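You operate a simulated robot arm through the tools that you are given. There is no shell and no other tool. Be economical: measure what you need, move in short steps, check, and stop when the job is done.

Carry out the task below with a simulated two-armed robot. There is one attempt and no reset: what you move stays moved.

Task
Try the lamp from the hook tray on the tail flange.
Fine: pass it to your other hand and stand it there. Hold it, switch on, see it lit, switch off, and put it back in the tray. Set down upright: lamp body.

The check looks at the end state, three seconds after you hand in, the way a careful person would. Anything else that was tipped, shoved, dropped, spilled or broken makes it a failure.

Robot
Two 7-joint arms with two-finger parallel grippers on one trunk, on a base that drives. Base frame: it is fixed to the floor where the robot stands at the start and does not move with it; the origin is under the middle of the robot, x ahead of it, y to its left, z up. Units: m, degrees, N and s.
The left shoulder is at the start at [0.07, 0.133, 1.201], the right one opposite. With the tool pointing down near the work surface each hand reaches from about 0.1 to 0.64 m from the robot's upright axis, wherever it stands, measured 20 degrees to its own side. Places, roughly: hook tray inside [0.5, -0.1, 0.8]; lamp slider [0.5, -0.1, 1]; tail flange [0.6, -0.6, 1]. Payload 1.57 kg a hand.
Tool frame (each hand has its own): the origin (TCP) lies between the finger pads and is the grasp point; the fingertips stand 0.03 m ahead of it; z points along the fingers, y is the line along which they close. Largest opening 0.08 m; finger width 0.017, thickness 0.012; the body of the gripper, 0.04 by 0.082 m, starts 0.08 m behind the TCP.
Orientation is told as [roll, pitch, yaw] about the base's x, y, z axes, in that order, counted from this pose: with the fingers straight down and closing along the base's y, the tool's x points along the base's -x, its y along +y and its z along -z.

Tools
- The arms move only by the tool jog_arm. It takes "left_commands", "right_commands" or both (then of equal length, played together; a hand with none holds still); each is a list of rows, each a list of 7 numbers: the gripper command, from -1 (fully open) to 1 (shut), values between in proportion, then the shift along the tool's x, y, z in units of 40 mm (1.0 is 40 mm), then the turn, a rotation vector about the tool's x, y, z in units of 5 degrees (1.0 is 5 degrees). In form: [[grip, tx, ty, tz, rx, ry, rz], ...]. A call has 1 to 12 rows; each row shifts and turns the commanded pose from where the row before left it, along the tool's axes as they then stand. A call with a number of a shift or a turn outside -1 to 1 is refused whole. A row lasts 0.2 s, in which the tool goes at most 0.05 m and 8.6 degrees; a call with a longer step from one row to the next is refused whole, and so is a gripper value outside its range. Where a pose cannot be reached the arm comes as near as it can. A force on the tool above 40 N (or 10 N above the force at the start of the call, whichever is more), or a blocked arm, ends the call early, and 0.2 s more pass. Each finger travels about 0.153 m/s and halts on what it meets, pressing with about 31 N; the grip force reading is that of the motor and also rises with nothing between the fingers. The clock runs only during rows and for 0.2 s after the last one: add rows that do not move to give the fingers time. The reply holds the time, the measured pose of the TCP, the force on the tool along the base axes, the opening and the grip force, in the units named above and with some noise, with the torque about the TCP (base axes, N m) and any sound that the robot's microphone picked up.
- Cameras (640 x 400 px; columns grow to the right, rows downward): "scene" is now at [0.1277, -0.024, 1.4154]; the picture's right is [-0.28, -0.96, 0.00], its down [-0.68, 0.20, -0.71] and it looks along [0.68, -0.20, -0.71] (base axes); focal length 277 px, centre (320, 200). "left" rides on the left gripper at [0.072, 0.007, -0.122] in its tool frame; the picture's right is [-0.09, 1.00, 0.00], its down [-0.84, -0.08, -0.54] and it looks along [-0.54, -0.05, 0.84] (tool axes); focal length 238 px, centre (320, 200). "right" rides on the right gripper at [0.072, -0.007, -0.122] in its tool frame; the picture's right is [0.09, 1.00, 0.00], its down [-0.84, 0.08, -0.54] and it looks along [-0.54, 0.05, 0.84] (tool axes); focal length 238 px, centre (320, 200). There is no depth. A picture from a camera that has moved, and an enlarged one, comes with that camera's place and axes in the base frame and with its lens.
- grab_frame(camera): a new picture of that camera. It takes no simulated time.
- move_column(by): slides the trunk up (or, below 0, down) by that many m; the arms and the scene camera ride with it, the base frame stays. It gives what a move gives, with no picture.
- drive_base(legs): drives the robot by 1 to 6 legs, each [ahead, left, turn to the left] in m, m and degrees, along the robot's own axes; the way and the turn of a leg run together, so that a leg with both is an arc; at most 1.5 m and 180 degrees a leg. The arms and the cameras ride along, it lands a little off, and it stops where it bumps. It gives what a move gives.
- pan_tilt(pan, tilt): turns the head with the scene camera to pan (to the left, within 86 degrees either way) and tilt (down, from -29 to 69), counted from straight ahead of the robot. It gives what a move gives.
- enlarge(camera, box): a new picture of the part [left, top, right, bottom] of that camera's present view, enlarged. It takes no simulated time.
- finish_job(): hands the job in; it is judged then, once.

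Work in short steps. Places have to be worked out from the pictures, the camera data and where the tool is seen: move nearer, look again, correct. Check each grasp and each placing, and mend what went wrong. You have 120 turns and 92 pictures in all, those below and enlarged ones among them. Open the grippers and draw the arms clear of the work before you hand the job in, unless the task says otherwise; then end with one line.

The tools are called after "Emit:" by a JSON object that holds its "fn" and its "kwargs". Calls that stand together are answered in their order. jog_arm: Moves the arms, as the interface text tells. Its arguments: {"type":"object","properties":{"left_commands":{"type":"array","items":{"type":"array","items":{"type":"number"}}},"right_commands":{"type":"array","items":{"type":"array","items":{"type":"number"}}}},"required":[]} The other tools are called the same way: move_column (by) slides the trunk up or down; drive_base (legs) drives the base; pan_tilt (pan, tilt) turns the head that bears the scene camera; grab_frame (camera) takes a picture; enlarge (camera, box) takes an enlarged picture of a part of a camera's view; finish_job () hands the job in.

At the start:

```text
time_s: 0.0
left_tcp_pos: [0.5369, 0.0502, 1.1565]
left_tcp_rot: [0.0, 0.2, 0.0]
left_force: [0.6, -0.4, 0.5]
left_moment: [0.01, -0.01, 0.03]
left_opening: 0.08
left_finger_force: 0.0
right_tcp_pos: [0.4258, -0.2995, 1.2081]
right_tcp_rot: [0.0, 0.0, 0.0]
right_force: [0.1, 0.6, 0.3]
right_moment: [0.01, 0.05, -0.02]
right_opening: 0.08
right_finger_force: 0.1
trunk travel left (down, up): [-0.775, 0.165]
robot x, y, heading: [-0.001, 0.0008, 0.0]
head pan, tilt: [-16.1, 44.9]
```

scene: 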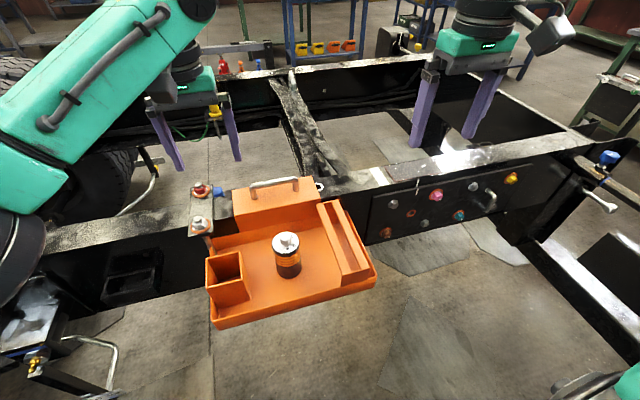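
right: 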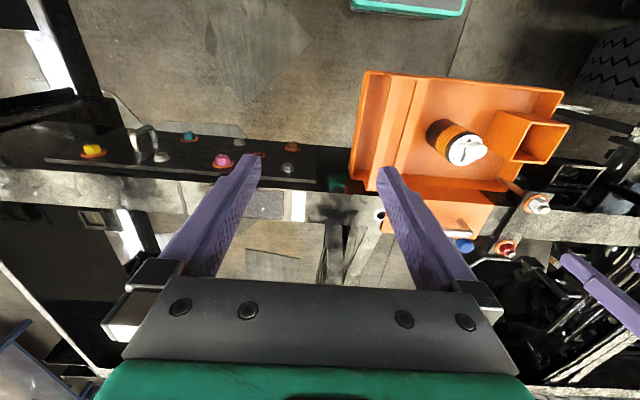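
left: 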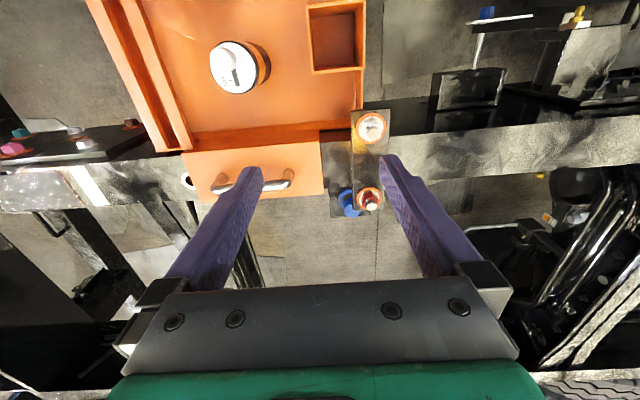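

I start by looking closely at the lamp and at the tail flange area.

Emit:
{"fn": "enlarge", "kwargs": {"camera": "scene", "box": [180, 160, 400, 340]}}

Emit:
{"fn": "enlarge", "kwargs": {"camera": "left", "box": [160, 0, 400, 150]}}

Emit:
{"fn": "enlarge", "kwargs": {"camera": "scene", "box": [480, 100, 640, 240]}}

```text
2.22 times, centred on (290, 250) of scene
camera zoom: at [0.1277, -0.024, 1.4154], right [-0.28, -0.96, 0.0], down [-0.68, 0.2, -0.71], along [0.68, -0.2, -0.71], focal length 616 px, centre (387, 89)
```

zoom: 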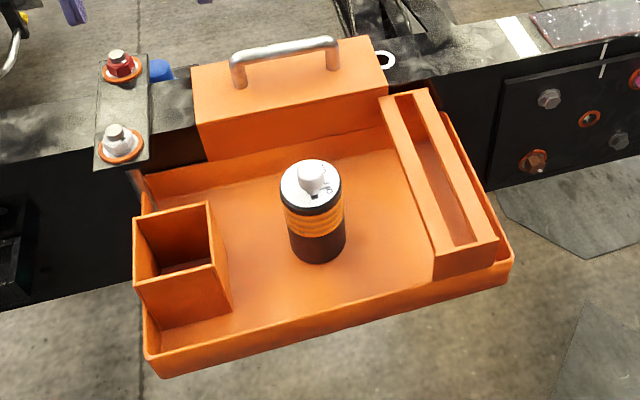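

```text
2.67 times, centred on (280, 75) of left
camera zoom: at [0.4649, 0.0577, 1.2803], right [0.09, 1.0, 0.0], down [0.84, -0.08, 0.54], along [0.54, -0.05, -0.84], focal length 636 px, centre (427, 533)
```

zoom: 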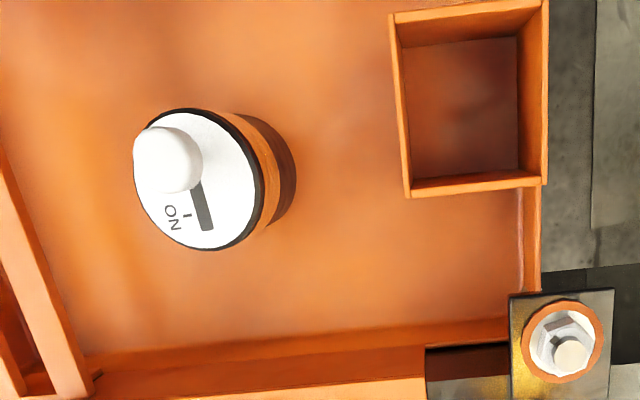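

```text
2.86 times, centred on (560, 170) of scene
camera zoom: at [0.1277, -0.024, 1.4154], right [-0.28, -0.96, 0.0], down [-0.68, 0.2, -0.71], along [0.68, -0.2, -0.71], focal length 792 px, centre (-366, 286)
```

zoom: 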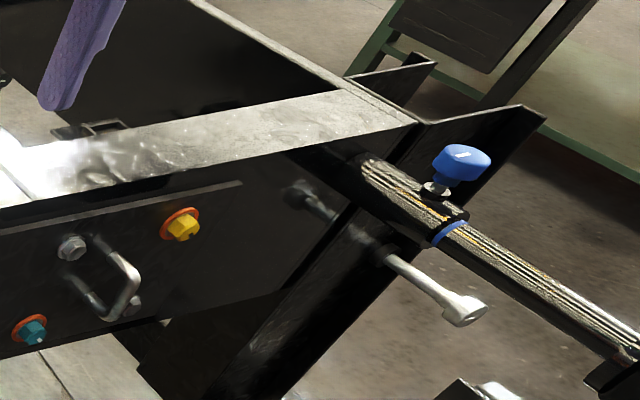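

Lamp top is about (0.48,-0.055,0.935), about 0.058 wide; the slider knob is at the near side, with ON toward the far side. Next I check the flange and floor space to the right.

Emit:
{"fn": "pan_tilt", "kwargs": {"pan": -50, "tilt": 40}}

Emit:
{"fn": "grab_frame", "kwargs": {"camera": "scene"}}

```text
time_s: 1.0
left_tcp_pos: [0.5375, 0.0509, 1.1587]
left_tcp_rot: [0.0, 0.1, 0.0]
left_force: [-1.6, 1.0, 0.2]
left_moment: [-0.02, -0.03, 0.03]
left_opening: 0.0801
left_finger_force: 0.1
right_tcp_pos: [0.4266, -0.3005, 1.2083]
right_tcp_rot: [0.0, 0.0, 0.0]
right_force: [0.4, 0.1, 0.0]
right_moment: [0.0, -0.01, 0.02]
right_opening: 0.0802
right_finger_force: 0.0
trunk travel left (down, up): [-0.775, 0.165]
robot x, y, heading: [-0.0004, -0.0019, -0.0]
head pan, tilt: [-50.0, 40.0]
```

```text
85 pictures are left
camera scene: at [0.1042, -0.0663, 1.4225], right [-0.77, -0.64, 0.0], down [-0.41, 0.49, -0.77], along [0.49, -0.59, -0.64], focal length 277 px, centre (320, 200)
```

scene: 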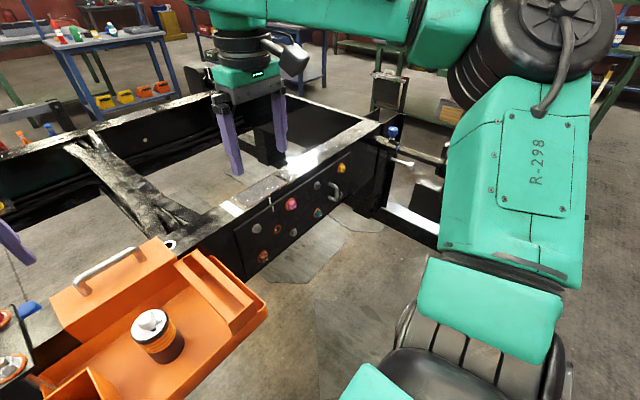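

Rail top is at z≈0.968, centered x≈0.60. I check the floor to the right before any driving.

Emit:
{"fn": "pan_tilt", "kwargs": {"pan": -86, "tilt": 35}}

Emit:
{"fn": "grab_frame", "kwargs": {"camera": "scene"}}

```text
time_s: 2.0
left_tcp_pos: [0.537, 0.0501, 1.1586]
left_tcp_rot: [0.0, 0.0, 0.2]
left_force: [-0.3, 0.2, -0.6]
left_moment: [0.02, 0.01, -0.01]
left_opening: 0.0797
left_finger_force: 0.0
right_tcp_pos: [0.426, -0.2999, 1.2097]
right_tcp_rot: [-0.1, -0.1, 0.0]
right_force: [0.3, 0.6, -0.3]
right_moment: [-0.01, -0.01, 0.03]
right_opening: 0.0799
right_finger_force: 0.0
trunk travel left (down, up): [-0.775, 0.165]
robot x, y, heading: [0.0002, -0.0001, -0.1]
head pan, tilt: [-85.9, 35.0]
```

```text
84 pictures are left
camera scene: at [0.0558, -0.0891, 1.4301], right [-1.0, -0.07, 0.0], down [-0.04, 0.57, -0.82], along [0.06, -0.82, -0.57], focal length 277 px, centre (320, 200)
```

scene: 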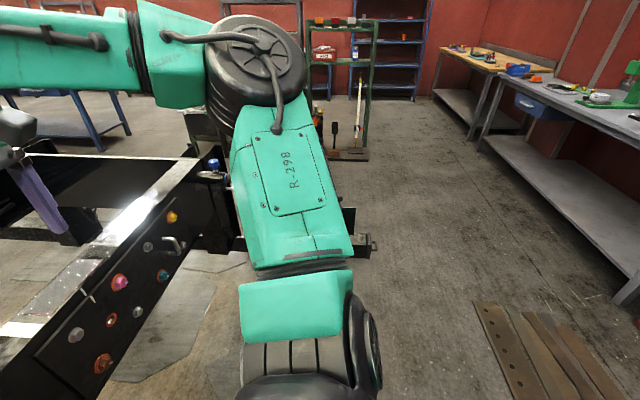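

Space is limited by a bumper at y≈-0.85, so I will drive moderately later. First I clarify the slider's direction with closer looks.

Emit:
{"fn": "pan_tilt", "kwargs": {"pan": -10, "tilt": 52}}

Emit:
{"fn": "enlarge", "kwargs": {"camera": "scene", "box": [250, 140, 370, 215]}}

Emit:
{"fn": "enlarge", "kwargs": {"camera": "left", "box": [196, 25, 292, 100]}}

```text
time_s: 3.5
left_tcp_pos: [0.5364, 0.0508, 1.1578]
left_tcp_rot: [0.1, 0.1, 0.0]
left_force: [0.3, 0.8, -0.3]
left_moment: [-0.03, 0.0, 0.01]
left_opening: 0.0801
left_finger_force: 0.0
right_tcp_pos: [0.4261, -0.2995, 1.2094]
right_tcp_rot: [0.0, 0.0, 0.0]
right_force: [-0.3, 0.0, 0.9]
right_moment: [-0.01, -0.01, -0.01]
right_opening: 0.0801
right_finger_force: 0.0
trunk travel left (down, up): [-0.775, 0.165]
robot x, y, heading: [-0.0032, 0.0021, -0.0]
head pan, tilt: [-10.0, 52.0]
```

```text
5.33 times, centred on (310, 178) of scene
camera zoom: at [0.1234, -0.0144, 1.4057], right [-0.17, -0.98, 0.0], down [-0.78, 0.14, -0.62], along [0.61, -0.11, -0.79], focal length 1479 px, centre (373, 320)
```

zoom: 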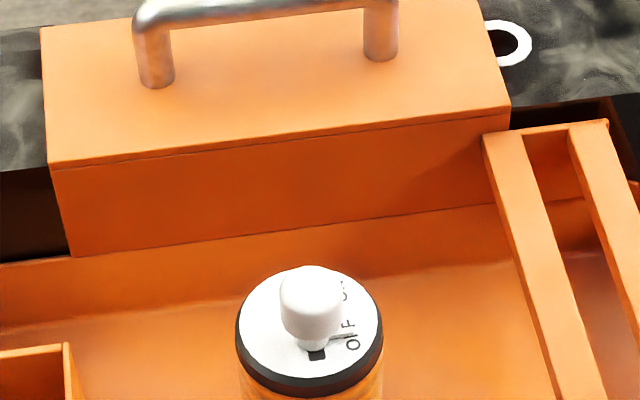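

```text
5.33 times, centred on (244, 62) of left
camera zoom: at [0.4649, 0.0577, 1.2803], right [0.09, 1.0, 0.0], down [0.84, -0.08, 0.54], along [0.54, -0.05, -0.84], focal length 1271 px, centre (725, 933)
```

zoom: 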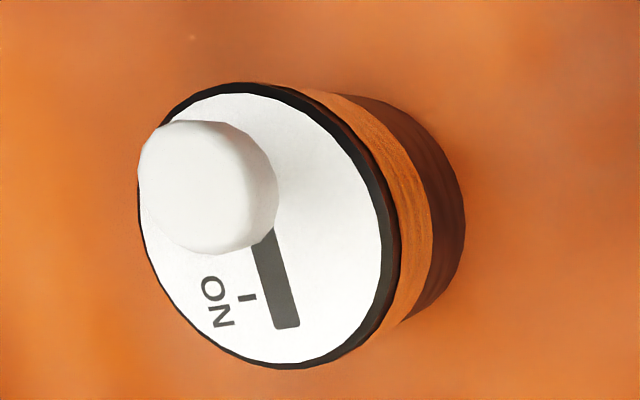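

Slot runs along +x (ON at far side), OFF at the near side. I move the left hand above the lamp and look again.

Emit:
{"fn": "jog_arm", "kwargs": {"left_commands": [[-1, 0.35, -0.65, 0.55, 0, 0, 0], [-1, 0.35, -0.65, 0.55, 0, 0, 0], [-1, 0.35, -0.65, 0.55, 0, 0, 0], [-1, 0.35, -0.65, 0.55, 0, 0, 0], [-1, 0, 0, 0, 0, 0, 0]]}}

Emit:
{"fn": "grab_frame", "kwargs": {"camera": "left"}}

Emit:
{"fn": "grab_frame", "kwargs": {"camera": "scene"}}

```text
time_s: 4.7
left_tcp_pos: [0.479, -0.0523, 1.0688]
left_tcp_rot: [0.0, 0.1, 0.0]
left_force: [-0.7, -0.9, 0.0]
left_moment: [-0.02, -0.04, 0.0]
left_opening: 0.0801
left_finger_force: 0.0
right_tcp_pos: [0.4247, -0.3, 1.2099]
right_tcp_rot: [0.1, -0.1, 0.0]
right_force: [-0.1, -0.1, 1.2]
right_moment: [0.01, -0.02, 0.0]
right_opening: 0.08
right_finger_force: 0.2
trunk travel left (down, up): [-0.775, 0.165]
robot x, y, heading: [-0.0025, 0.0011, -0.1]
head pan, tilt: [-10.0, 52.0]
```

```text
81 pictures are left
camera left: at [0.4075, -0.0459, 1.1918], right [0.09, 1.0, 0.0], down [0.84, -0.08, 0.54], along [0.54, -0.05, -0.84], focal length 238 px, centre (320, 200)
```

left: 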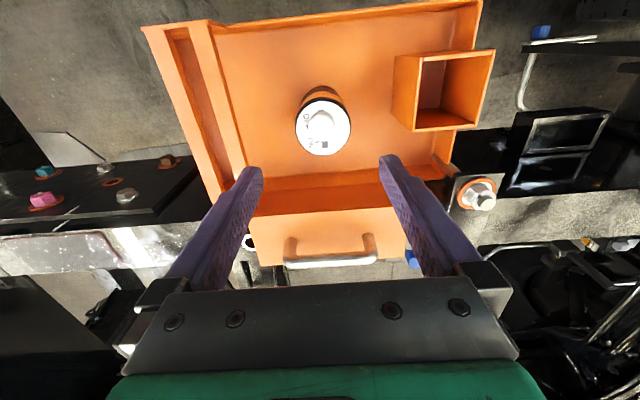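

```text
80 pictures are left
camera scene: at [0.1234, -0.0139, 1.4057], right [-0.17, -0.98, 0.0], down [-0.78, 0.14, -0.62], along [0.61, -0.11, -0.79], focal length 277 px, centre (320, 200)
```

scene: 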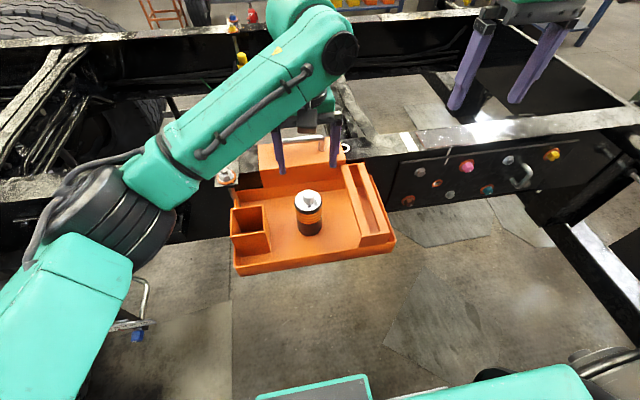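

Lamp axis estimate (0.477,-0.050), cap top about 0.94–0.95. I descend to TCP z≈0.955 and check from the side.

Emit:
{"fn": "jog_arm", "kwargs": {"left_commands": [[-1, 0.0, 0.06, 0.95, 0, 0, 0], [-1, 0, 0, 0.95, 0, 0, 0], [-1, 0, 0, 0.95, 0, 0, 0], [-1, 0, 0, 0, 0, 0, 0]]}}

Emit:
{"fn": "grab_frame", "kwargs": {"camera": "left"}}

Emit:
{"fn": "enlarge", "kwargs": {"camera": "scene", "box": [220, 100, 420, 225]}}

```text
time_s: 5.7
left_tcp_pos: [0.4779, -0.0506, 0.9536]
left_tcp_rot: [0.1, 0.0, -0.1]
left_force: [-0.1, 0.4, 0.1]
left_moment: [0.01, 0.03, -0.01]
left_opening: 0.0801
left_finger_force: 0.0
right_tcp_pos: [0.4268, -0.2993, 1.2081]
right_tcp_rot: [0.0, 0.0, 0.1]
right_force: [0.4, -0.7, 0.4]
right_moment: [0.02, -0.02, 0.03]
right_opening: 0.0798
right_finger_force: 0.1
trunk travel left (down, up): [-0.775, 0.165]
robot x, y, heading: [-0.0012, -0.0037, -0.2]
head pan, tilt: [-10.0, 52.0]
```

```text
79 pictures are left
camera left: at [0.4062, -0.0436, 1.0775], right [0.09, 1.0, 0.0], down [0.84, -0.08, 0.54], along [0.54, -0.05, -0.84], focal length 238 px, centre (320, 200)
```

left: 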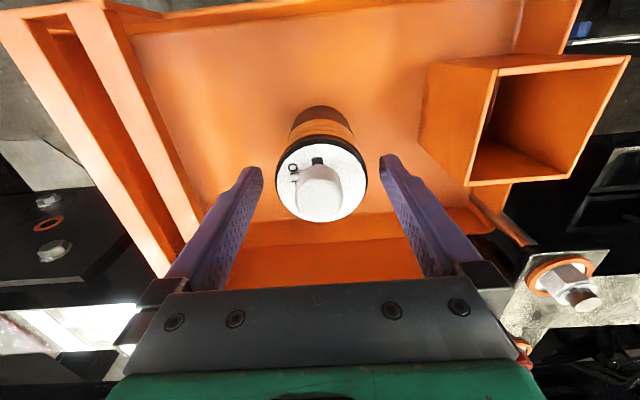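

```text
3.20 times, centred on (320, 162) of scene
camera zoom: at [0.1233, -0.0144, 1.4057], right [-0.17, -0.98, 0.0], down [-0.78, 0.14, -0.62], along [0.61, -0.11, -0.79], focal length 887 px, centre (320, 320)
```

zoom: 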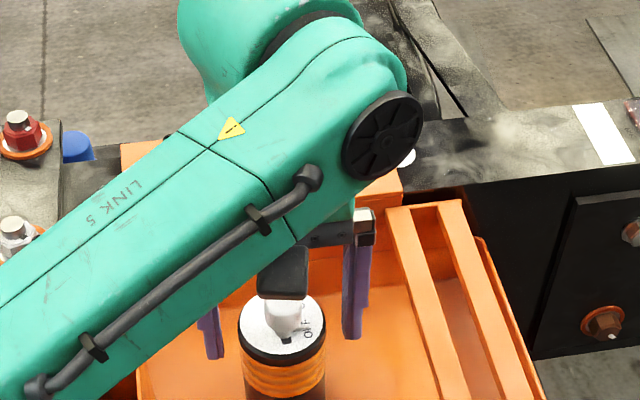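

The lamp is centred at (0.4775,-0.049), cap top z≈0.943. I lower 28 mm and close.

Emit:
{"fn": "jog_arm", "kwargs": {"left_commands": [[-1, 0, 0.04, 0.7, 0, 0, 0], [-1, 0, 0, 0, 0, 0, 0], [1, 0, 0, 0, 0, 0, 0], [1, 0, 0, 0, 0, 0, 0], [1, 0, 0, 0, 0, 0, 0]]}}

Emit:
{"fn": "grab_frame", "kwargs": {"camera": "left"}}

```text
time_s: 6.9
left_tcp_pos: [0.4792, -0.0497, 0.9279]
left_tcp_rot: [0.0, 0.1, 0.1]
left_force: [0.1, -0.7, -0.2]
left_moment: [-0.01, 0.02, 0.0]
left_opening: 0.0569
left_finger_force: 31.2
right_tcp_pos: [0.4259, -0.3007, 1.208]
right_tcp_rot: [0.0, 0.0, 0.0]
right_force: [0.4, 0.1, 0.7]
right_moment: [0.02, 0.02, 0.04]
right_opening: 0.0799
right_finger_force: 0.1
trunk travel left (down, up): [-0.775, 0.165]
robot x, y, heading: [0.0015, -0.001, 0.2]
head pan, tilt: [-10.0, 52.0]
```

```text
77 pictures are left
camera left: at [0.4074, -0.0422, 1.0499], right [0.09, 1.0, 0.0], down [0.84, -0.08, 0.54], along [0.54, -0.05, -0.84], focal length 238 px, centre (320, 200)
```

left: 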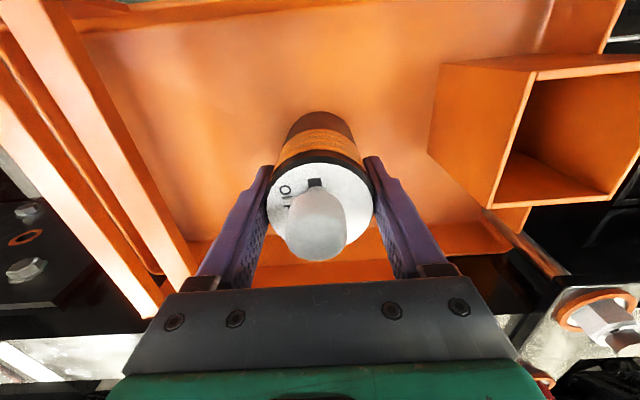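

Grasp confirmed (57 mm). I lift 0.2 m straight up; meanwhile I leave the right arm still.

Emit:
{"fn": "jog_arm", "kwargs": {"left_commands": [[1, 0, 0, -0.5, 0, 0, 0], [1, 0, 0, -1, 0, 0, 0], [1, 0, 0, -1, 0, 0, 0], [1, 0, 0, -1, 0, 0, 0], [1, 0, 0, -1, 0, 0, 0], [1, -0.5, -0.5, -0.5, 0, 0, 0], [1, -0.5, -0.5, 0, 0, 0, 0], [1, 0, -0.5, 0, 0, 0, 0], [1, 0, 0, 0, 0, 0, 0]]}}

Emit:
{"fn": "jog_arm", "kwargs": {"right_commands": [[-1, 0, 0, 0, 0, -1, 0], [-1, 0, 0, 0, 0, -1, 0], [-1, 0, 0, 0, 0, -1, 0], [-1, 0, 0, 0, 0, -1, 0], [-1, 0, 0, 0, 0, 0, 0]]}}

Emit:
{"fn": "grab_frame", "kwargs": {"camera": "scene"}}

```text
time_s: 8.9
left_tcp_pos: [0.5146, -0.0918, 1.1271]
left_tcp_rot: [0.0, 0.1, 0.0]
left_force: [-0.5, 0.4, -2.2]
left_moment: [-0.01, 0.04, -0.03]
left_opening: 0.057
left_finger_force: 31.3
left hand out of reach, approached as far as the arm can: row 7, 8
right_tcp_pos: [0.4265, -0.2996, 1.2091]
right_tcp_rot: [0.0, -0.1, 0.0]
right_force: [0.4, 0.6, 0.1]
right_moment: [-0.02, 0.02, 0.01]
right_opening: 0.0801
right_finger_force: 0.1
trunk travel left (down, up): [-0.775, 0.165]
robot x, y, heading: [0.0002, -0.0001, 0.0]
head pan, tilt: [-10.0, 52.0]
```

```text
time_s: 10.1
left_tcp_pos: [0.5158, -0.0915, 1.1275]
left_tcp_rot: [0.0, 0.1, -0.1]
left_force: [0.5, -0.7, -2.0]
left_moment: [-0.01, -0.02, -0.02]
left_opening: 0.0569
left_finger_force: 30.7
right_tcp_pos: [0.4264, -0.3004, 1.2085]
right_tcp_rot: [-0.2, -20.0, -0.1]
right_force: [0.4, 0.5, -0.7]
right_moment: [-0.03, 0.0, 0.03]
right_opening: 0.0804
right_finger_force: 0.0
trunk travel left (down, up): [-0.775, 0.165]
robot x, y, heading: [0.0035, -0.0006, 0.0]
head pan, tilt: [-10.0, 52.0]
```

```text
76 pictures are left
camera scene: at [0.124, -0.0142, 1.4056], right [-0.17, -0.98, 0.0], down [-0.78, 0.14, -0.62], along [0.61, -0.11, -0.79], focal length 277 px, centre (320, 200)
```

scene: 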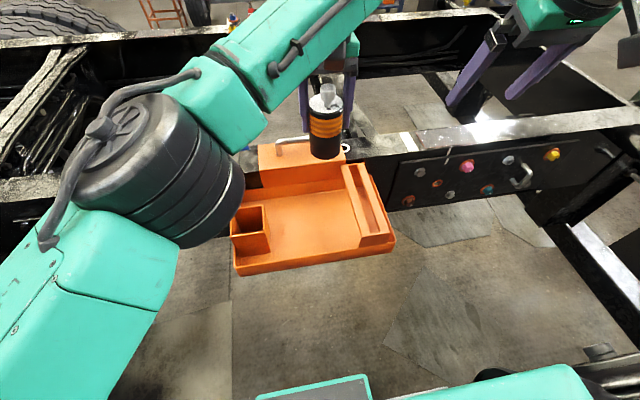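

Left reached its limit at (0.515,-0.092,1.127), lamp bottom ≈1.045. For the hand-over I turn the right hand so its fingers point forward, 20° below horizontal and yawed 30° to the left.

Emit:
{"fn": "jog_arm", "kwargs": {"right_commands": [[-1, 0, 0, 0, 0, -1, 0], [-1, 0, 0, 0, 0, -1, 0], [-1, 0, 0, 0, 0, -1, 0], [-1, 0, 0, 0, 0, -1, 0], [-1, 0, 0, 0, 0, -1, 0], [-1, 0, 0, 0, 0, -1, 0], [-1, 0, 0, 0, 0, -1, 0], [-1, 0, 0, 0, 0, -1, 0], [-1, 0, 0, 0, 0, -1, 0], [-1, 0, 0, 0, 0, -1, 0], [-1, 0, 0, 0, 0, 0, 0]]}}

Emit:
{"fn": "jog_arm", "kwargs": {"right_commands": [[-1, 0, 0, 0, -0.94, 0, -0.34], [-1, 0, 0, 0, -0.94, 0, -0.34], [-1, 0, 0, 0, -0.94, 0, -0.34], [-1, 0, 0, 0, -0.94, 0, -0.34], [-1, 0, 0, 0, -0.94, 0, -0.34], [-1, 0, 0, 0, -0.94, 0, -0.34], [-1, 0, 0, 0, 0, 0, 0]]}}

Emit:
{"fn": "grab_frame", "kwargs": {"camera": "scene"}}

Emit:
{"fn": "grab_frame", "kwargs": {"camera": "right"}}

```text
time_s: 12.5
left_tcp_pos: [0.5135, -0.0931, 1.1272]
left_tcp_rot: [0.0, 0.1, 0.0]
left_force: [0.3, -0.4, -1.9]
left_moment: [0.0, -0.03, -0.01]
left_opening: 0.0571
left_finger_force: 31.1
right_tcp_pos: [0.4519, -0.3055, 1.2197]
right_tcp_rot: [0.0, -70.2, -0.2]
right_force: [0.3, -0.4, -0.1]
right_moment: [-0.01, 0.03, 0.01]
right_opening: 0.08
right_finger_force: 0.1
right hand out of reach, approached as far as the arm can: row 6, 7, 8, 9
trunk travel left (down, up): [-0.775, 0.165]
robot x, y, heading: [0.0002, -0.0012, 0.2]
head pan, tilt: [-10.0, 52.0]
```

```text
time_s: 14.1
left_tcp_pos: [0.5161, -0.0914, 1.1273]
left_tcp_rot: [0.1, 0.0, 0.0]
left_force: [0.2, 0.0, -1.3]
left_moment: [0.05, -0.03, 0.0]
left_opening: 0.0569
left_finger_force: 31.0
right_tcp_pos: [0.4521, -0.3048, 1.2187]
right_tcp_rot: [0.1, -70.0, 29.8]
right_force: [0.0, 0.1, 0.6]
right_moment: [0.01, 0.0, 0.02]
right_opening: 0.08
right_finger_force: 0.0
trunk travel left (down, up): [-0.775, 0.165]
robot x, y, heading: [0.0007, 0.0005, 0.2]
head pan, tilt: [-10.0, 52.0]
```

```text
75 pictures are left
camera scene: at [0.1236, -0.0141, 1.4057], right [-0.17, -0.98, 0.0], down [-0.78, 0.14, -0.62], along [0.61, -0.11, -0.79], focal length 277 px, centre (320, 200)
```

scene: 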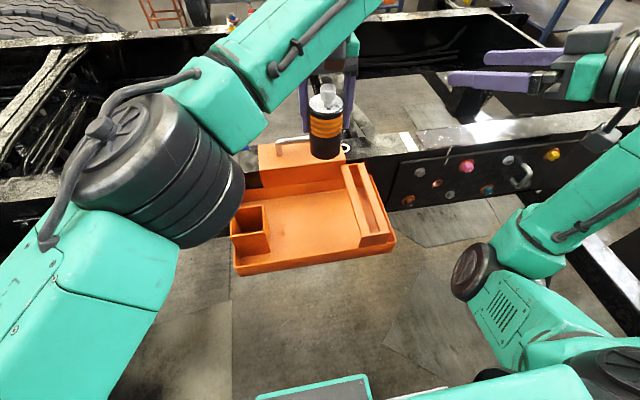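

```text
74 pictures are left
camera right: at [0.3348, -0.3806, 1.1929], right [-0.53, 0.85, -0.09], down [-0.23, -0.05, 0.97], along [0.82, 0.53, 0.22], focal length 238 px, centre (320, 200)
```

right: 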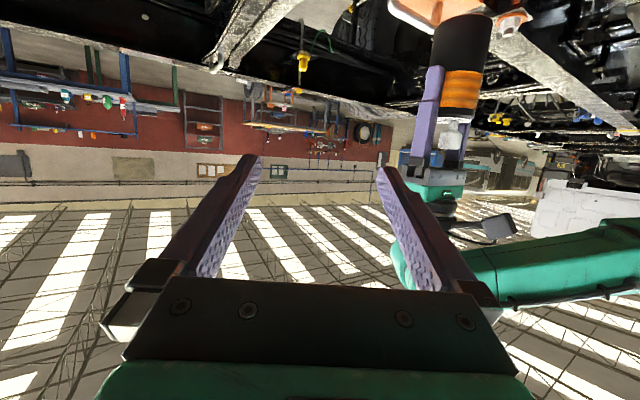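

Right hand orientation is right. I move it to the pre-hand-over pose about 12 cm short of the lamp and view.

Emit:
{"fn": "jog_arm", "kwargs": {"right_commands": [[-1, 0.418, 0.762, 0.418, 0, 0, 0], [-1, 0.418, 0.762, 0.418, 0, 0, 0], [-1, 0.418, 0.762, 0.418, 0, 0, 0], [-1, 0.418, 0.762, 0.418, 0, 0, 0], [-1, 0.418, 0.762, 0.418, 0, 0, 0], [-1, 0, 0, 0, 0, 0, 0]]}}

Emit:
{"fn": "grab_frame", "kwargs": {"camera": "scene"}}

Emit:
{"fn": "grab_frame", "kwargs": {"camera": "right"}}

```text
time_s: 15.3
left_tcp_pos: [0.5159, -0.0903, 1.127]
left_tcp_rot: [0.0, 0.1, -0.1]
left_force: [0.1, 0.1, -1.0]
left_moment: [-0.02, 0.02, 0.0]
left_opening: 0.0572
left_finger_force: 31.2
right_tcp_pos: [0.486, -0.1952, 1.215]
right_tcp_rot: [-47.3, -74.7, 72.1]
right_force: [0.2, -0.3, -0.5]
right_moment: [-0.01, -0.01, -0.03]
right_opening: 0.0801
right_finger_force: 0.1
right hand out of reach, approached as far as the arm can: row 2, 3, 4, 5
trunk travel left (down, up): [-0.775, 0.165]
robot x, y, heading: [0.0016, -0.0005, 0.1]
head pan, tilt: [-10.0, 52.0]
stopped in row 6 (right hand): the arm was blocked; the commanded pose is now the measured one
```

```text
73 pictures are left
camera scene: at [0.1242, -0.0129, 1.4056], right [-0.17, -0.98, 0.0], down [-0.78, 0.14, -0.62], along [0.61, -0.11, -0.79], focal length 277 px, centre (320, 200)
```

scene: 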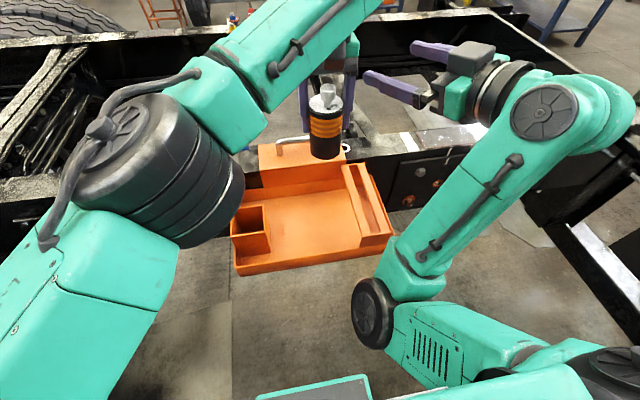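

```text
72 pictures are left
camera right: at [0.3727, -0.2678, 1.1685], right [-0.43, 0.86, -0.28], down [-0.45, 0.06, 0.89], along [0.78, 0.51, 0.36], focal length 238 px, centre (320, 200)
```

right: 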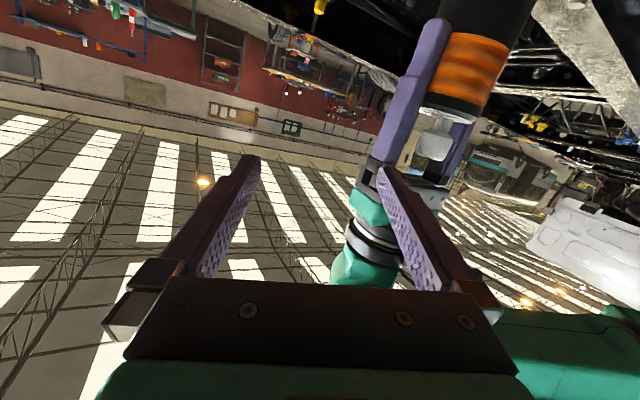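

The right hand can't get that flat so close in. I'll raise the trunk for better reach and use a steeper (40°), more sideways (yaw ~70°) hand-over grip instead.

Emit:
{"fn": "move_column", "kwargs": {"by": 0.15}}

Emit:
{"fn": "jog_arm", "kwargs": {"left_commands": [[1, 0, 0, 0.75, 0, 0, 0], [1, 0, 0, 0.75, 0, 0, 0], [1, 0, 0, 0.75, 0, 0, 0], [1, 0, 0, 0.75, 0, 0, 0], [1, -0.3, 0, 0.5, 0, 0, 0], [1, -0.5, -0.2, 0, 0, 0, 0], [1, 0, 0, 0, 0, 0, 0]]}}

```text
time_s: 17.1
left_tcp_pos: [0.5141, -0.0931, 1.2769]
left_tcp_rot: [-0.1, 0.0, 0.1]
left_force: [0.2, -0.2, -1.3]
left_moment: [-0.02, 0.01, -0.03]
left_opening: 0.057
left_finger_force: 31.1
right_tcp_pos: [0.4849, -0.1978, 1.3647]
right_tcp_rot: [-47.2, -75.0, 72.0]
right_force: [0.0, -0.2, 0.0]
right_moment: [0.02, 0.03, 0.01]
right_opening: 0.0802
right_finger_force: 0.1
trunk travel left (down, up): [-0.925, 0.015]
robot x, y, heading: [-0.0014, -0.0033, 0.1]
head pan, tilt: [-10.0, 52.0]
```

```text
time_s: 18.1
left_tcp_pos: [0.5163, -0.0955, 1.1634]
left_tcp_rot: [-0.6, -0.6, -0.2]
left_force: [0.6, 0.5, -2.7]
left_moment: [0.01, 0.0, 0.0]
left_opening: 0.0569
left_finger_force: 30.9
right_tcp_pos: [0.4862, -0.1998, 1.3564]
right_tcp_rot: [-42.2, -73.8, 66.9]
right_force: [-0.3, -0.6, -1.8]
right_moment: [-0.11, -0.04, 0.0]
right_opening: 0.0798
right_finger_force: 0.0
trunk travel left (down, up): [-0.925, 0.015]
robot x, y, heading: [-0.0003, -0.0026, 0.1]
head pan, tilt: [-10.0, 52.0]
stopped in row 5 (right hand): the force on the tool passed its limit at 55 N (the readings are from after the stop); the commanded pose is now the measured one
```

The left wrist touched the right hand while lowering. I look before separating them.

Emit:
{"fn": "grab_frame", "kwargs": {"camera": "scene"}}

Emit:
{"fn": "grab_frame", "kwargs": {"camera": "right"}}

```text
71 pictures are left
camera scene: at [0.1242, -0.0149, 1.5556], right [-0.17, -0.98, 0.0], down [-0.78, 0.14, -0.61], along [0.61, -0.11, -0.79], focal length 277 px, centre (320, 200)
```

scene: 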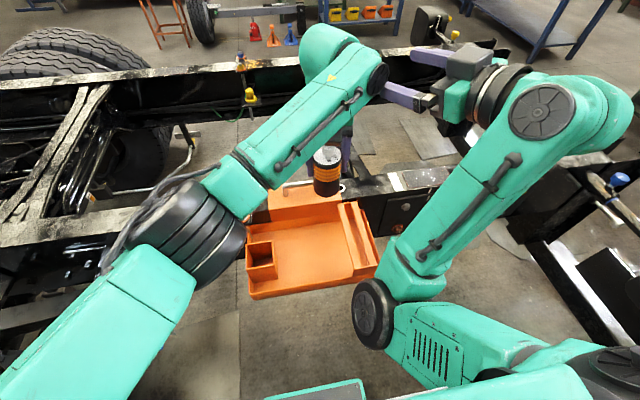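

```text
70 pictures are left
camera right: at [0.3717, -0.2722, 1.3137], right [-0.44, 0.86, -0.28], down [-0.43, 0.07, 0.9], along [0.79, 0.51, 0.33], focal length 238 px, centre (320, 200)
```

right: 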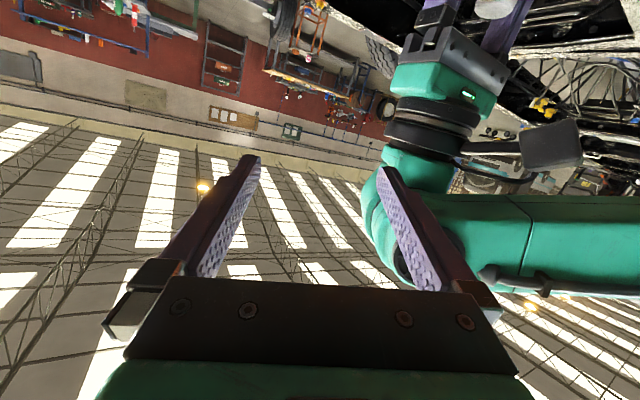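

The right fingers touch the left wrist link. I pull the right hand sideways away (along its -y, slightly back).

Emit:
{"fn": "jog_arm", "kwargs": {"right_commands": [[-1, 0, -0.4, -0.4, 0, 0, 0], [-1, 0, -0.7, -0.4, 0, 0, 0], [-1, 0, -0.9, 0, 0, 0, 0], [-1, 0, -0.9, 0, 0, 0, 0], [-1, 0, 0, 0, 0, 0, 0]]}}

```text
time_s: 19.3
left_tcp_pos: [0.5146, -0.0968, 1.1644]
left_tcp_rot: [-0.6, -0.5, -0.2]
left_force: [-0.2, 0.2, -1.4]
left_moment: [-0.02, -0.03, -0.02]
left_opening: 0.0571
left_finger_force: 30.8
right_tcp_pos: [0.5064, -0.3167, 1.384]
right_tcp_rot: [-42.4, -73.7, 67.2]
right_force: [0.7, 0.4, 0.3]
right_moment: [0.01, 0.0, -0.03]
right_opening: 0.0801
right_finger_force: 0.0
trunk travel left (down, up): [-0.925, 0.015]
robot x, y, heading: [0.001, -0.0003, 0.2]
head pan, tilt: [-10.0, 52.0]
```

Separated. Now I turn the right hand to yaw 70°, 40° below horizontal.

Emit:
{"fn": "jog_arm", "kwargs": {"right_commands": [[-1, 0, 0, 0, -0.804, 0.402, -0.183], [-1, 0, 0, 0, -0.804, 0.402, -0.183], [-1, 0, 0, 0, -0.804, 0.402, -0.183], [-1, 0, 0, 0, -0.804, 0.402, -0.183], [-1, 0, 0, 0, -0.804, 0.402, -0.183], [-1, 0, 0, 0, -0.804, 0.402, -0.183], [-1, 0, 0, 0, -0.804, 0.402, -0.183], [-1, 0, 0, 0, -0.804, 0.402, -0.183], [-1, 0, 0, 0, -0.804, 0.402, -0.183], [-1, 0, 0, 0, -0.804, 0.402, -0.183], [-1, 0, 0, 0, -0.804, 0.402, -0.183], [-1, 0, 0, 0, 0, 0, 0]]}}

Emit:
{"fn": "jog_arm", "kwargs": {"left_commands": [[1, -0.3, 0, 0.5, 0, 0, 0], [1, -0.3, 0, 0.4, 0, 0, 0], [1, 0, 0, 0, 0, 0, 0]]}}

Emit:
{"fn": "grab_frame", "kwargs": {"camera": "scene"}}

```text
time_s: 21.9
left_tcp_pos: [0.5153, -0.0955, 1.1638]
left_tcp_rot: [-0.5, -0.6, -0.2]
left_force: [-0.2, -0.3, -2.0]
left_moment: [0.04, 0.02, 0.03]
left_opening: 0.057
left_finger_force: 31.8
right_tcp_pos: [0.5063, -0.3122, 1.3856]
right_tcp_rot: [0.0, -50.1, 70.0]
right_force: [1.1, 0.1, -1.4]
right_moment: [-0.01, -0.03, 0.02]
right_opening: 0.0799
right_finger_force: 0.1
trunk travel left (down, up): [-0.925, 0.015]
robot x, y, heading: [0.0005, 0.002, -0.2]
head pan, tilt: [-10.0, 52.0]
```

```text
time_s: 22.7
left_tcp_pos: [0.5389, -0.0933, 1.13]
left_tcp_rot: [-0.7, -0.6, -0.5]
left_force: [0.8, 0.0, -1.5]
left_moment: [-0.01, 0.0, 0.01]
left_opening: 0.0572
left_finger_force: 31.1
left hand out of reach, approached as far as the arm can: row 2
right_tcp_pos: [0.5065, -0.3125, 1.3867]
right_tcp_rot: [-0.1, -50.0, 70.1]
right_force: [0.3, 1.8, -0.7]
right_moment: [-0.02, 0.0, -0.01]
right_opening: 0.08
right_finger_force: 0.1
trunk travel left (down, up): [-0.925, 0.015]
robot x, y, heading: [-0.002, 0.0014, -0.0]
head pan, tilt: [-10.0, 52.0]
```

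```text
69 pictures are left
camera scene: at [0.1234, -0.0136, 1.5557], right [-0.17, -0.98, 0.0], down [-0.78, 0.14, -0.62], along [0.61, -0.11, -0.79], focal length 277 px, centre (320, 200)
```

scene: 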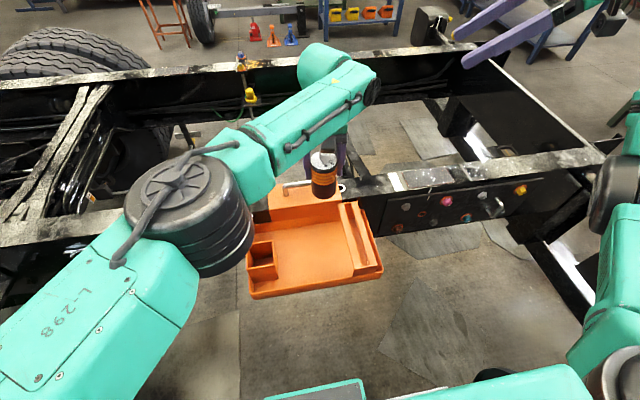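

Right orientation achieved. I lower it first, then bring it to 13 cm short of the lamp along the approach line.

Emit:
{"fn": "jog_arm", "kwargs": {"right_commands": [[-1, 0.812, 0, 0.68, 0, 0, 0], [-1, 0.812, 0, 0.68, 0, 0, 0], [-1, 0.812, 0, 0.68, 0, 0, 0], [-1, 0.812, 0, 0.68, 0, 0, 0], [-1, -0.36, 0.35, 0.98, 0, 0, 0], [-1, -0.36, 0.35, 0.98, 0, 0, 0], [-1, -0.36, 0.35, 0.98, 0, 0, 0], [-1, 0, 0, 0, 0, 0, 0]]}}

Emit:
{"fn": "grab_frame", "kwargs": {"camera": "scene"}}

Emit:
{"fn": "grab_frame", "kwargs": {"camera": "right"}}

```text
time_s: 24.5
left_tcp_pos: [0.5377, -0.0954, 1.1303]
left_tcp_rot: [-0.6, -0.5, -0.6]
left_force: [-0.1, 0.5, -0.7]
left_moment: [-0.02, 0.01, 0.0]
left_opening: 0.0568
left_finger_force: 31.0
right_tcp_pos: [0.5074, -0.1907, 1.1728]
right_tcp_rot: [-0.2, -50.1, 70.0]
right_force: [-0.5, -0.1, -0.3]
right_moment: [0.02, 0.0, -0.02]
right_opening: 0.0801
right_finger_force: 0.1
trunk travel left (down, up): [-0.925, 0.015]
robot x, y, heading: [0.0003, 0.0001, 0.2]
head pan, tilt: [-10.0, 52.0]
```

```text
68 pictures are left
camera scene: at [0.1238, -0.015, 1.5556], right [-0.17, -0.98, 0.0], down [-0.78, 0.14, -0.62], along [0.61, -0.11, -0.79], focal length 277 px, centre (320, 200)
```

scene: 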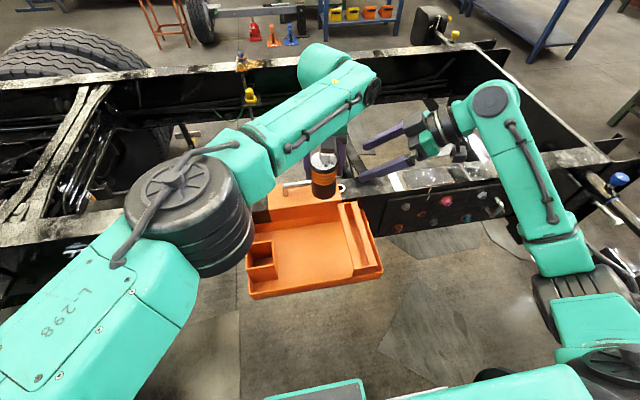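

```text
67 pictures are left
camera right: at [0.4656, -0.3248, 1.1954], right [-0.96, 0.29, -0.07], down [-0.03, 0.14, 0.99], along [0.29, 0.95, -0.12], focal length 238 px, centre (320, 200)
```

right: 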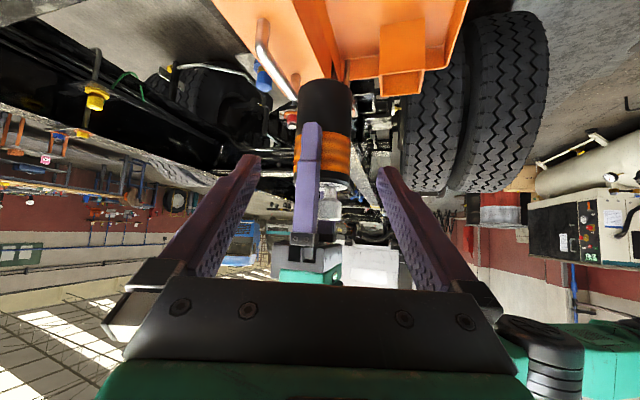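

Alignment is good: the approach line hits the lamp mid-height. I advance 13 cm with open fingers, watching forces.

Emit:
{"fn": "jog_arm", "kwargs": {"right_commands": [[-1, 0, 0, 0.81, 0, 0, 0], [-1, 0, 0, 0.81, 0, 0, 0], [-1, 0, 0, 0.81, 0, 0, 0], [-1, 0, 0, 0.81, 0, 0, 0], [-1, 0, 0, 0, 0, 0, 0]]}}

Emit:
{"fn": "grab_frame", "kwargs": {"camera": "right"}}

Emit:
{"fn": "enlarge", "kwargs": {"camera": "scene", "box": [260, 90, 460, 215]}}

```text
time_s: 25.8
left_tcp_pos: [0.5399, -0.088, 1.1298]
left_tcp_rot: [0.0, -0.6, 0.1]
left_force: [1.5, 3.9, -1.7]
left_moment: [-0.08, 0.0, -0.01]
left_opening: 0.0568
left_finger_force: 30.9
right_tcp_pos: [0.5429, -0.0993, 1.0905]
right_tcp_rot: [-0.8, -50.1, 70.1]
right_force: [-2.3, -2.9, 0.5]
right_moment: [0.24, -0.12, -0.01]
right_opening: 0.0799
right_finger_force: 0.1
trunk travel left (down, up): [-0.925, 0.015]
robot x, y, heading: [0.0008, -0.0026, 0.2]
head pan, tilt: [-10.0, 52.0]
stopped in row 5 (left hand): the force on the tool passed its limit at 42 N (the readings are from after the stop); the commanded pose is now the measured one
```

```text
66 pictures are left
camera right: at [0.5013, -0.2326, 1.1131], right [-0.95, 0.29, -0.08], down [-0.04, 0.14, 0.99], along [0.3, 0.95, -0.13], focal length 238 px, centre (320, 200)
```

right: 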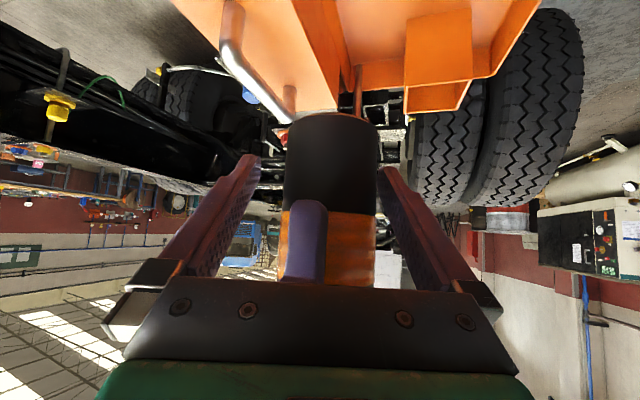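

```text
3.20 times, centred on (360, 152) of scene
camera zoom: at [0.1231, -0.0154, 1.5557], right [-0.17, -0.98, 0.0], down [-0.78, 0.14, -0.62], along [0.61, -0.11, -0.79], focal length 887 px, centre (192, 352)
```

zoom: 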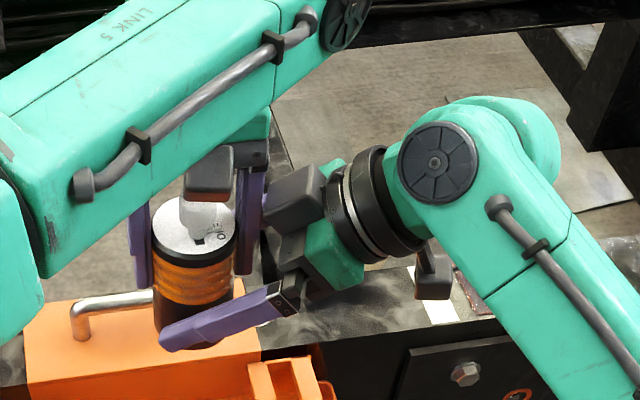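

The right palm edge lightly met the left finger. I back off 4 mm, centre by 6 mm along the closing line, then check forces.

Emit:
{"fn": "jog_arm", "kwargs": {"right_commands": [[-1, 0, 0.15, -0.1, 0, 0, 0], [-1, 0, 0, 0, 0, 0, 0]]}}

Emit:
{"fn": "grab_frame", "kwargs": {"camera": "right"}}

```text
time_s: 26.4
left_tcp_pos: [0.5405, -0.0897, 1.1288]
left_tcp_rot: [0.0, -0.6, 0.0]
left_force: [-0.1, -0.5, -1.8]
left_moment: [0.0, -0.04, 0.01]
left_opening: 0.057
left_finger_force: 30.6
right_tcp_pos: [0.5374, -0.0988, 1.0928]
right_tcp_rot: [-0.6, -50.2, 70.1]
right_force: [-0.7, 0.1, 0.1]
right_moment: [0.02, -0.01, -0.02]
right_opening: 0.0801
right_finger_force: 0.0
trunk travel left (down, up): [-0.925, 0.015]
robot x, y, heading: [-0.0004, 0.0003, 0.2]
head pan, tilt: [-10.0, 52.0]
```

```text
64 pictures are left
camera right: at [0.4949, -0.2326, 1.1156], right [-0.95, 0.29, -0.08], down [-0.04, 0.14, 0.99], along [0.3, 0.95, -0.12], focal length 238 px, centre (320, 200)
```

right: 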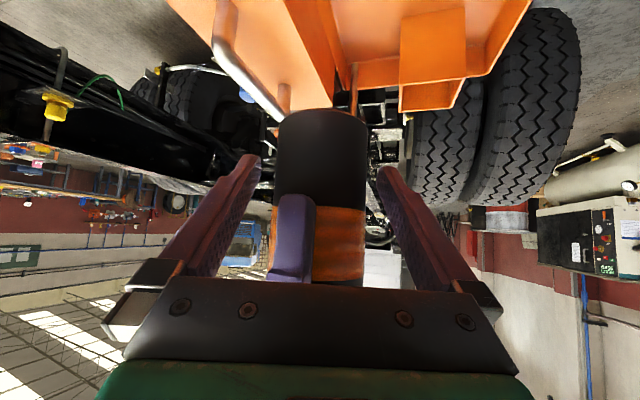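

Forces are nil and the lamp is centred. I close the right fingers.

Emit:
{"fn": "jog_arm", "kwargs": {"right_commands": [[0.2, 0, 0, 0, 0, 0, 0], [0.6, 0, 0, 0, 0, 0, 0], [1, 0, 0, 0, 0, 0, 0], [1, 0, 0, 0, 0, 0, 0]]}}

```text
time_s: 27.4
left_tcp_pos: [0.5402, -0.0872, 1.1298]
left_tcp_rot: [0.0, -0.6, 0.1]
left_force: [5.4, -2.0, -1.3]
left_moment: [-0.18, 0.34, 0.05]
left_opening: 0.0572
left_finger_force: 30.9
right_tcp_pos: [0.5369, -0.0982, 1.0928]
right_tcp_rot: [-0.7, -50.2, 70.3]
right_force: [-5.4, 1.0, -0.5]
right_moment: [0.15, -0.59, 0.01]
right_opening: 0.0569
right_finger_force: 30.5
trunk travel left (down, up): [-0.925, 0.015]
robot x, y, heading: [-0.0001, -0.0006, -0.1]
head pan, tilt: [-10.0, 52.0]
```

Both hands hold it (right opening 56.9 mm, small forces). I open the left, then raise it clear.

Emit:
{"fn": "jog_arm", "kwargs": {"left_commands": [[-0.2, 0, 0, 0, 0, 0, 0], [-1, 0, 0, 0, 0, 0, 0], [-1, 0, 0, 0, 0, 0, 0]]}}

Emit:
{"fn": "enlarge", "kwargs": {"camera": "scene", "box": [260, 90, 460, 215]}}

```text
time_s: 28.2
left_tcp_pos: [0.5407, -0.0872, 1.1289]
left_tcp_rot: [0.1, -0.6, 0.1]
left_force: [-2.0, 15.0, 2.1]
left_moment: [-0.83, -0.1, -0.27]
left_opening: 0.0666
left_finger_force: 0.0
right_tcp_pos: [0.5389, -0.1001, 1.0915]
right_tcp_rot: [-0.7, -49.9, 70.0]
right_force: [1.1, -15.6, -2.2]
right_moment: [1.33, 0.2, 0.2]
right_opening: 0.0568
right_finger_force: 31.3
trunk travel left (down, up): [-0.925, 0.015]
robot x, y, heading: [0.0016, -0.0015, 0.1]
head pan, tilt: [-10.0, 52.0]
```

```text
3.20 times, centred on (360, 152) of scene
camera zoom: at [0.1237, -0.0144, 1.5557], right [-0.17, -0.98, 0.0], down [-0.78, 0.14, -0.62], along [0.61, -0.11, -0.79], focal length 887 px, centre (192, 352)
```

zoom: 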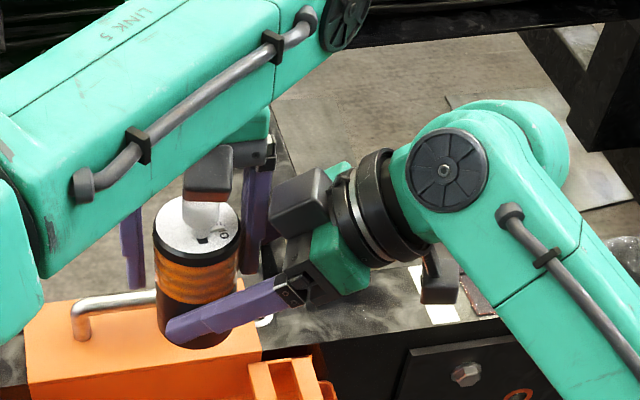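

The left -y finger is pressing the right palm as it opens. I ease the left opening slightly and shift it 2 mm, then lift straight up.

Emit:
{"fn": "jog_arm", "kwargs": {"left_commands": [[-0.6, 0, 0.04, 0, 0, 0, 0], [-0.6, 0, 0, -0.25, 0, 0, 0], [-0.6, 0, 0, -0.7, 0, 0, 0], [-0.6, 0, 0, -0.9, 0, 0, 0], [-0.6, 0, 0, -0.9, 0, 0, 0], [-0.6, 0, 0, 0, 0, 0, 0]]}}

Emit:
{"fn": "enlarge", "kwargs": {"camera": "scene", "box": [240, 50, 480, 200]}}

```text
time_s: 29.6
left_tcp_pos: [0.5383, -0.0854, 1.2143]
left_tcp_rot: [-0.1, -0.5, 0.1]
left_force: [-0.6, 0.3, 0.0]
left_moment: [-0.01, -0.03, 0.0]
left_opening: 0.0638
left_finger_force: 0.0
left hand out of reach, approached as far as the arm can: row 5
right_tcp_pos: [0.5389, -0.0985, 1.0932]
right_tcp_rot: [-0.7, -50.2, 70.0]
right_force: [0.3, -0.7, -1.0]
right_moment: [-0.03, 0.0, 0.0]
right_opening: 0.0566
right_finger_force: 30.4
trunk travel left (down, up): [-0.925, 0.015]
robot x, y, heading: [0.0005, -0.0009, 0.2]
head pan, tilt: [-10.0, 52.0]
```

```text
2.67 times, centred on (360, 125) of scene
camera zoom: at [0.1244, -0.0148, 1.5556], right [-0.17, -0.98, 0.0], down [-0.78, 0.14, -0.61], along [0.61, -0.11, -0.79], focal length 739 px, centre (213, 400)
```

zoom: 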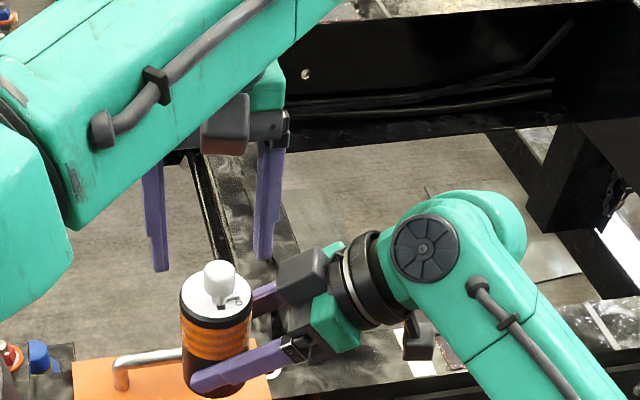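

Lamp is securely in the right hand, upright. I withdraw the left hand back and to the left, then look at the tail area for driving room.

Emit:
{"fn": "jog_arm", "kwargs": {"left_commands": [[-0.6, 0.5, 0.5, 0, 0, 0, 0], [-0.6, 0.6, 0.7, 0, 0, 0, 0], [-0.6, 0.4, 0.9, 0, 0, 0, 0], [-0.6, 0.4, 0.9, 0, 0, 0, 0], [-0.6, 0, 0.9, 0, 0, 0, 0], [-0.6, 0, 0, 0, 0, 0, 0]]}}

Emit:
{"fn": "pan_tilt", "kwargs": {"pan": -70, "tilt": 50}}

Emit:
{"fn": "grab_frame", "kwargs": {"camera": "scene"}}

```text
time_s: 31.0
left_tcp_pos: [0.4603, 0.0696, 1.212]
left_tcp_rot: [-0.1, -0.6, 0.1]
left_force: [0.6, -0.6, -0.3]
left_moment: [-0.01, 0.0, -0.01]
left_opening: 0.0639
left_finger_force: 0.1
right_tcp_pos: [0.5377, -0.0992, 1.0926]
right_tcp_rot: [-0.6, -50.2, 70.0]
right_force: [-0.1, 0.1, -0.6]
right_moment: [-0.02, 0.0, 0.01]
right_opening: 0.0569
right_finger_force: 31.1
trunk travel left (down, up): [-0.925, 0.015]
robot x, y, heading: [-0.0012, -0.0, 0.2]
head pan, tilt: [-10.0, 52.0]
```

```text
time_s: 32.3
left_tcp_pos: [0.4619, 0.069, 1.2113]
left_tcp_rot: [-0.1, -0.5, 0.0]
left_force: [-0.1, 0.7, 0.0]
left_moment: [0.01, 0.01, 0.0]
left_opening: 0.0639
left_finger_force: 0.1
right_tcp_pos: [0.5371, -0.0987, 1.0927]
right_tcp_rot: [-0.7, -50.1, 70.1]
right_force: [-0.2, -0.1, 0.1]
right_moment: [0.03, 0.01, 0.01]
right_opening: 0.057
right_finger_force: 31.0
trunk travel left (down, up): [-0.925, 0.015]
robot x, y, heading: [-0.0002, 0.0009, -0.1]
head pan, tilt: [-70.0, 50.0]
```

```text
61 pictures are left
camera scene: at [0.0762, -0.0739, 1.5583], right [-0.94, -0.34, 0.0], down [-0.26, 0.72, -0.64], along [0.22, -0.6, -0.77], focal length 277 px, centre (320, 200)
```

scene: 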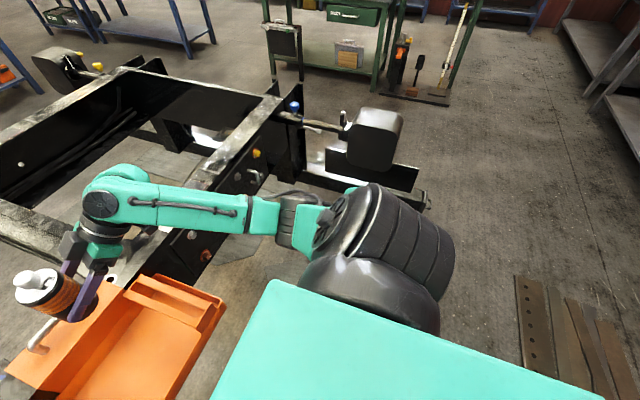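

Bumper looks to be low and about y≈-1.05, so ~0.45 m right is feasible. I drive 0.4 m to the right in two legs.

Emit:
{"fn": "drive_base", "kwargs": {"legs": [[0, -0.2, 0], [0, -0.2, 0]]}}

Emit:
{"fn": "grab_frame", "kwargs": {"camera": "scene"}}

```text
time_s: 35.1
left_tcp_pos: [0.4626, -0.3237, 1.2107]
left_tcp_rot: [-0.2, -0.6, 0.2]
left_force: [-0.5, -0.2, -0.5]
left_moment: [-0.02, 0.01, 0.01]
left_opening: 0.064
left_finger_force: 0.0
right_tcp_pos: [0.5372, -0.4919, 1.0938]
right_tcp_rot: [-0.8, -50.0, 70.3]
right_force: [-0.1, 0.2, -0.8]
right_moment: [-0.03, 0.01, 0.0]
right_opening: 0.0567
right_finger_force: 31.0
trunk travel left (down, up): [-0.925, 0.015]
robot x, y, heading: [-0.0014, -0.3987, -0.0]
head pan, tilt: [-70.0, 50.0]
```

```text
60 pictures are left
camera scene: at [0.0763, -0.4662, 1.5586], right [-0.94, -0.34, 0.0], down [-0.26, 0.72, -0.65], along [0.22, -0.61, -0.76], focal length 277 px, centre (320, 200)
```

scene: 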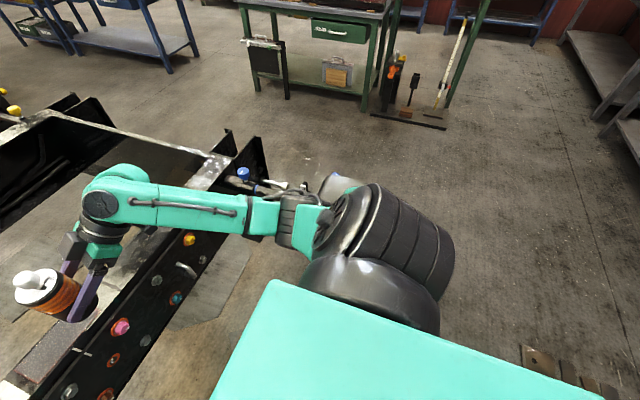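

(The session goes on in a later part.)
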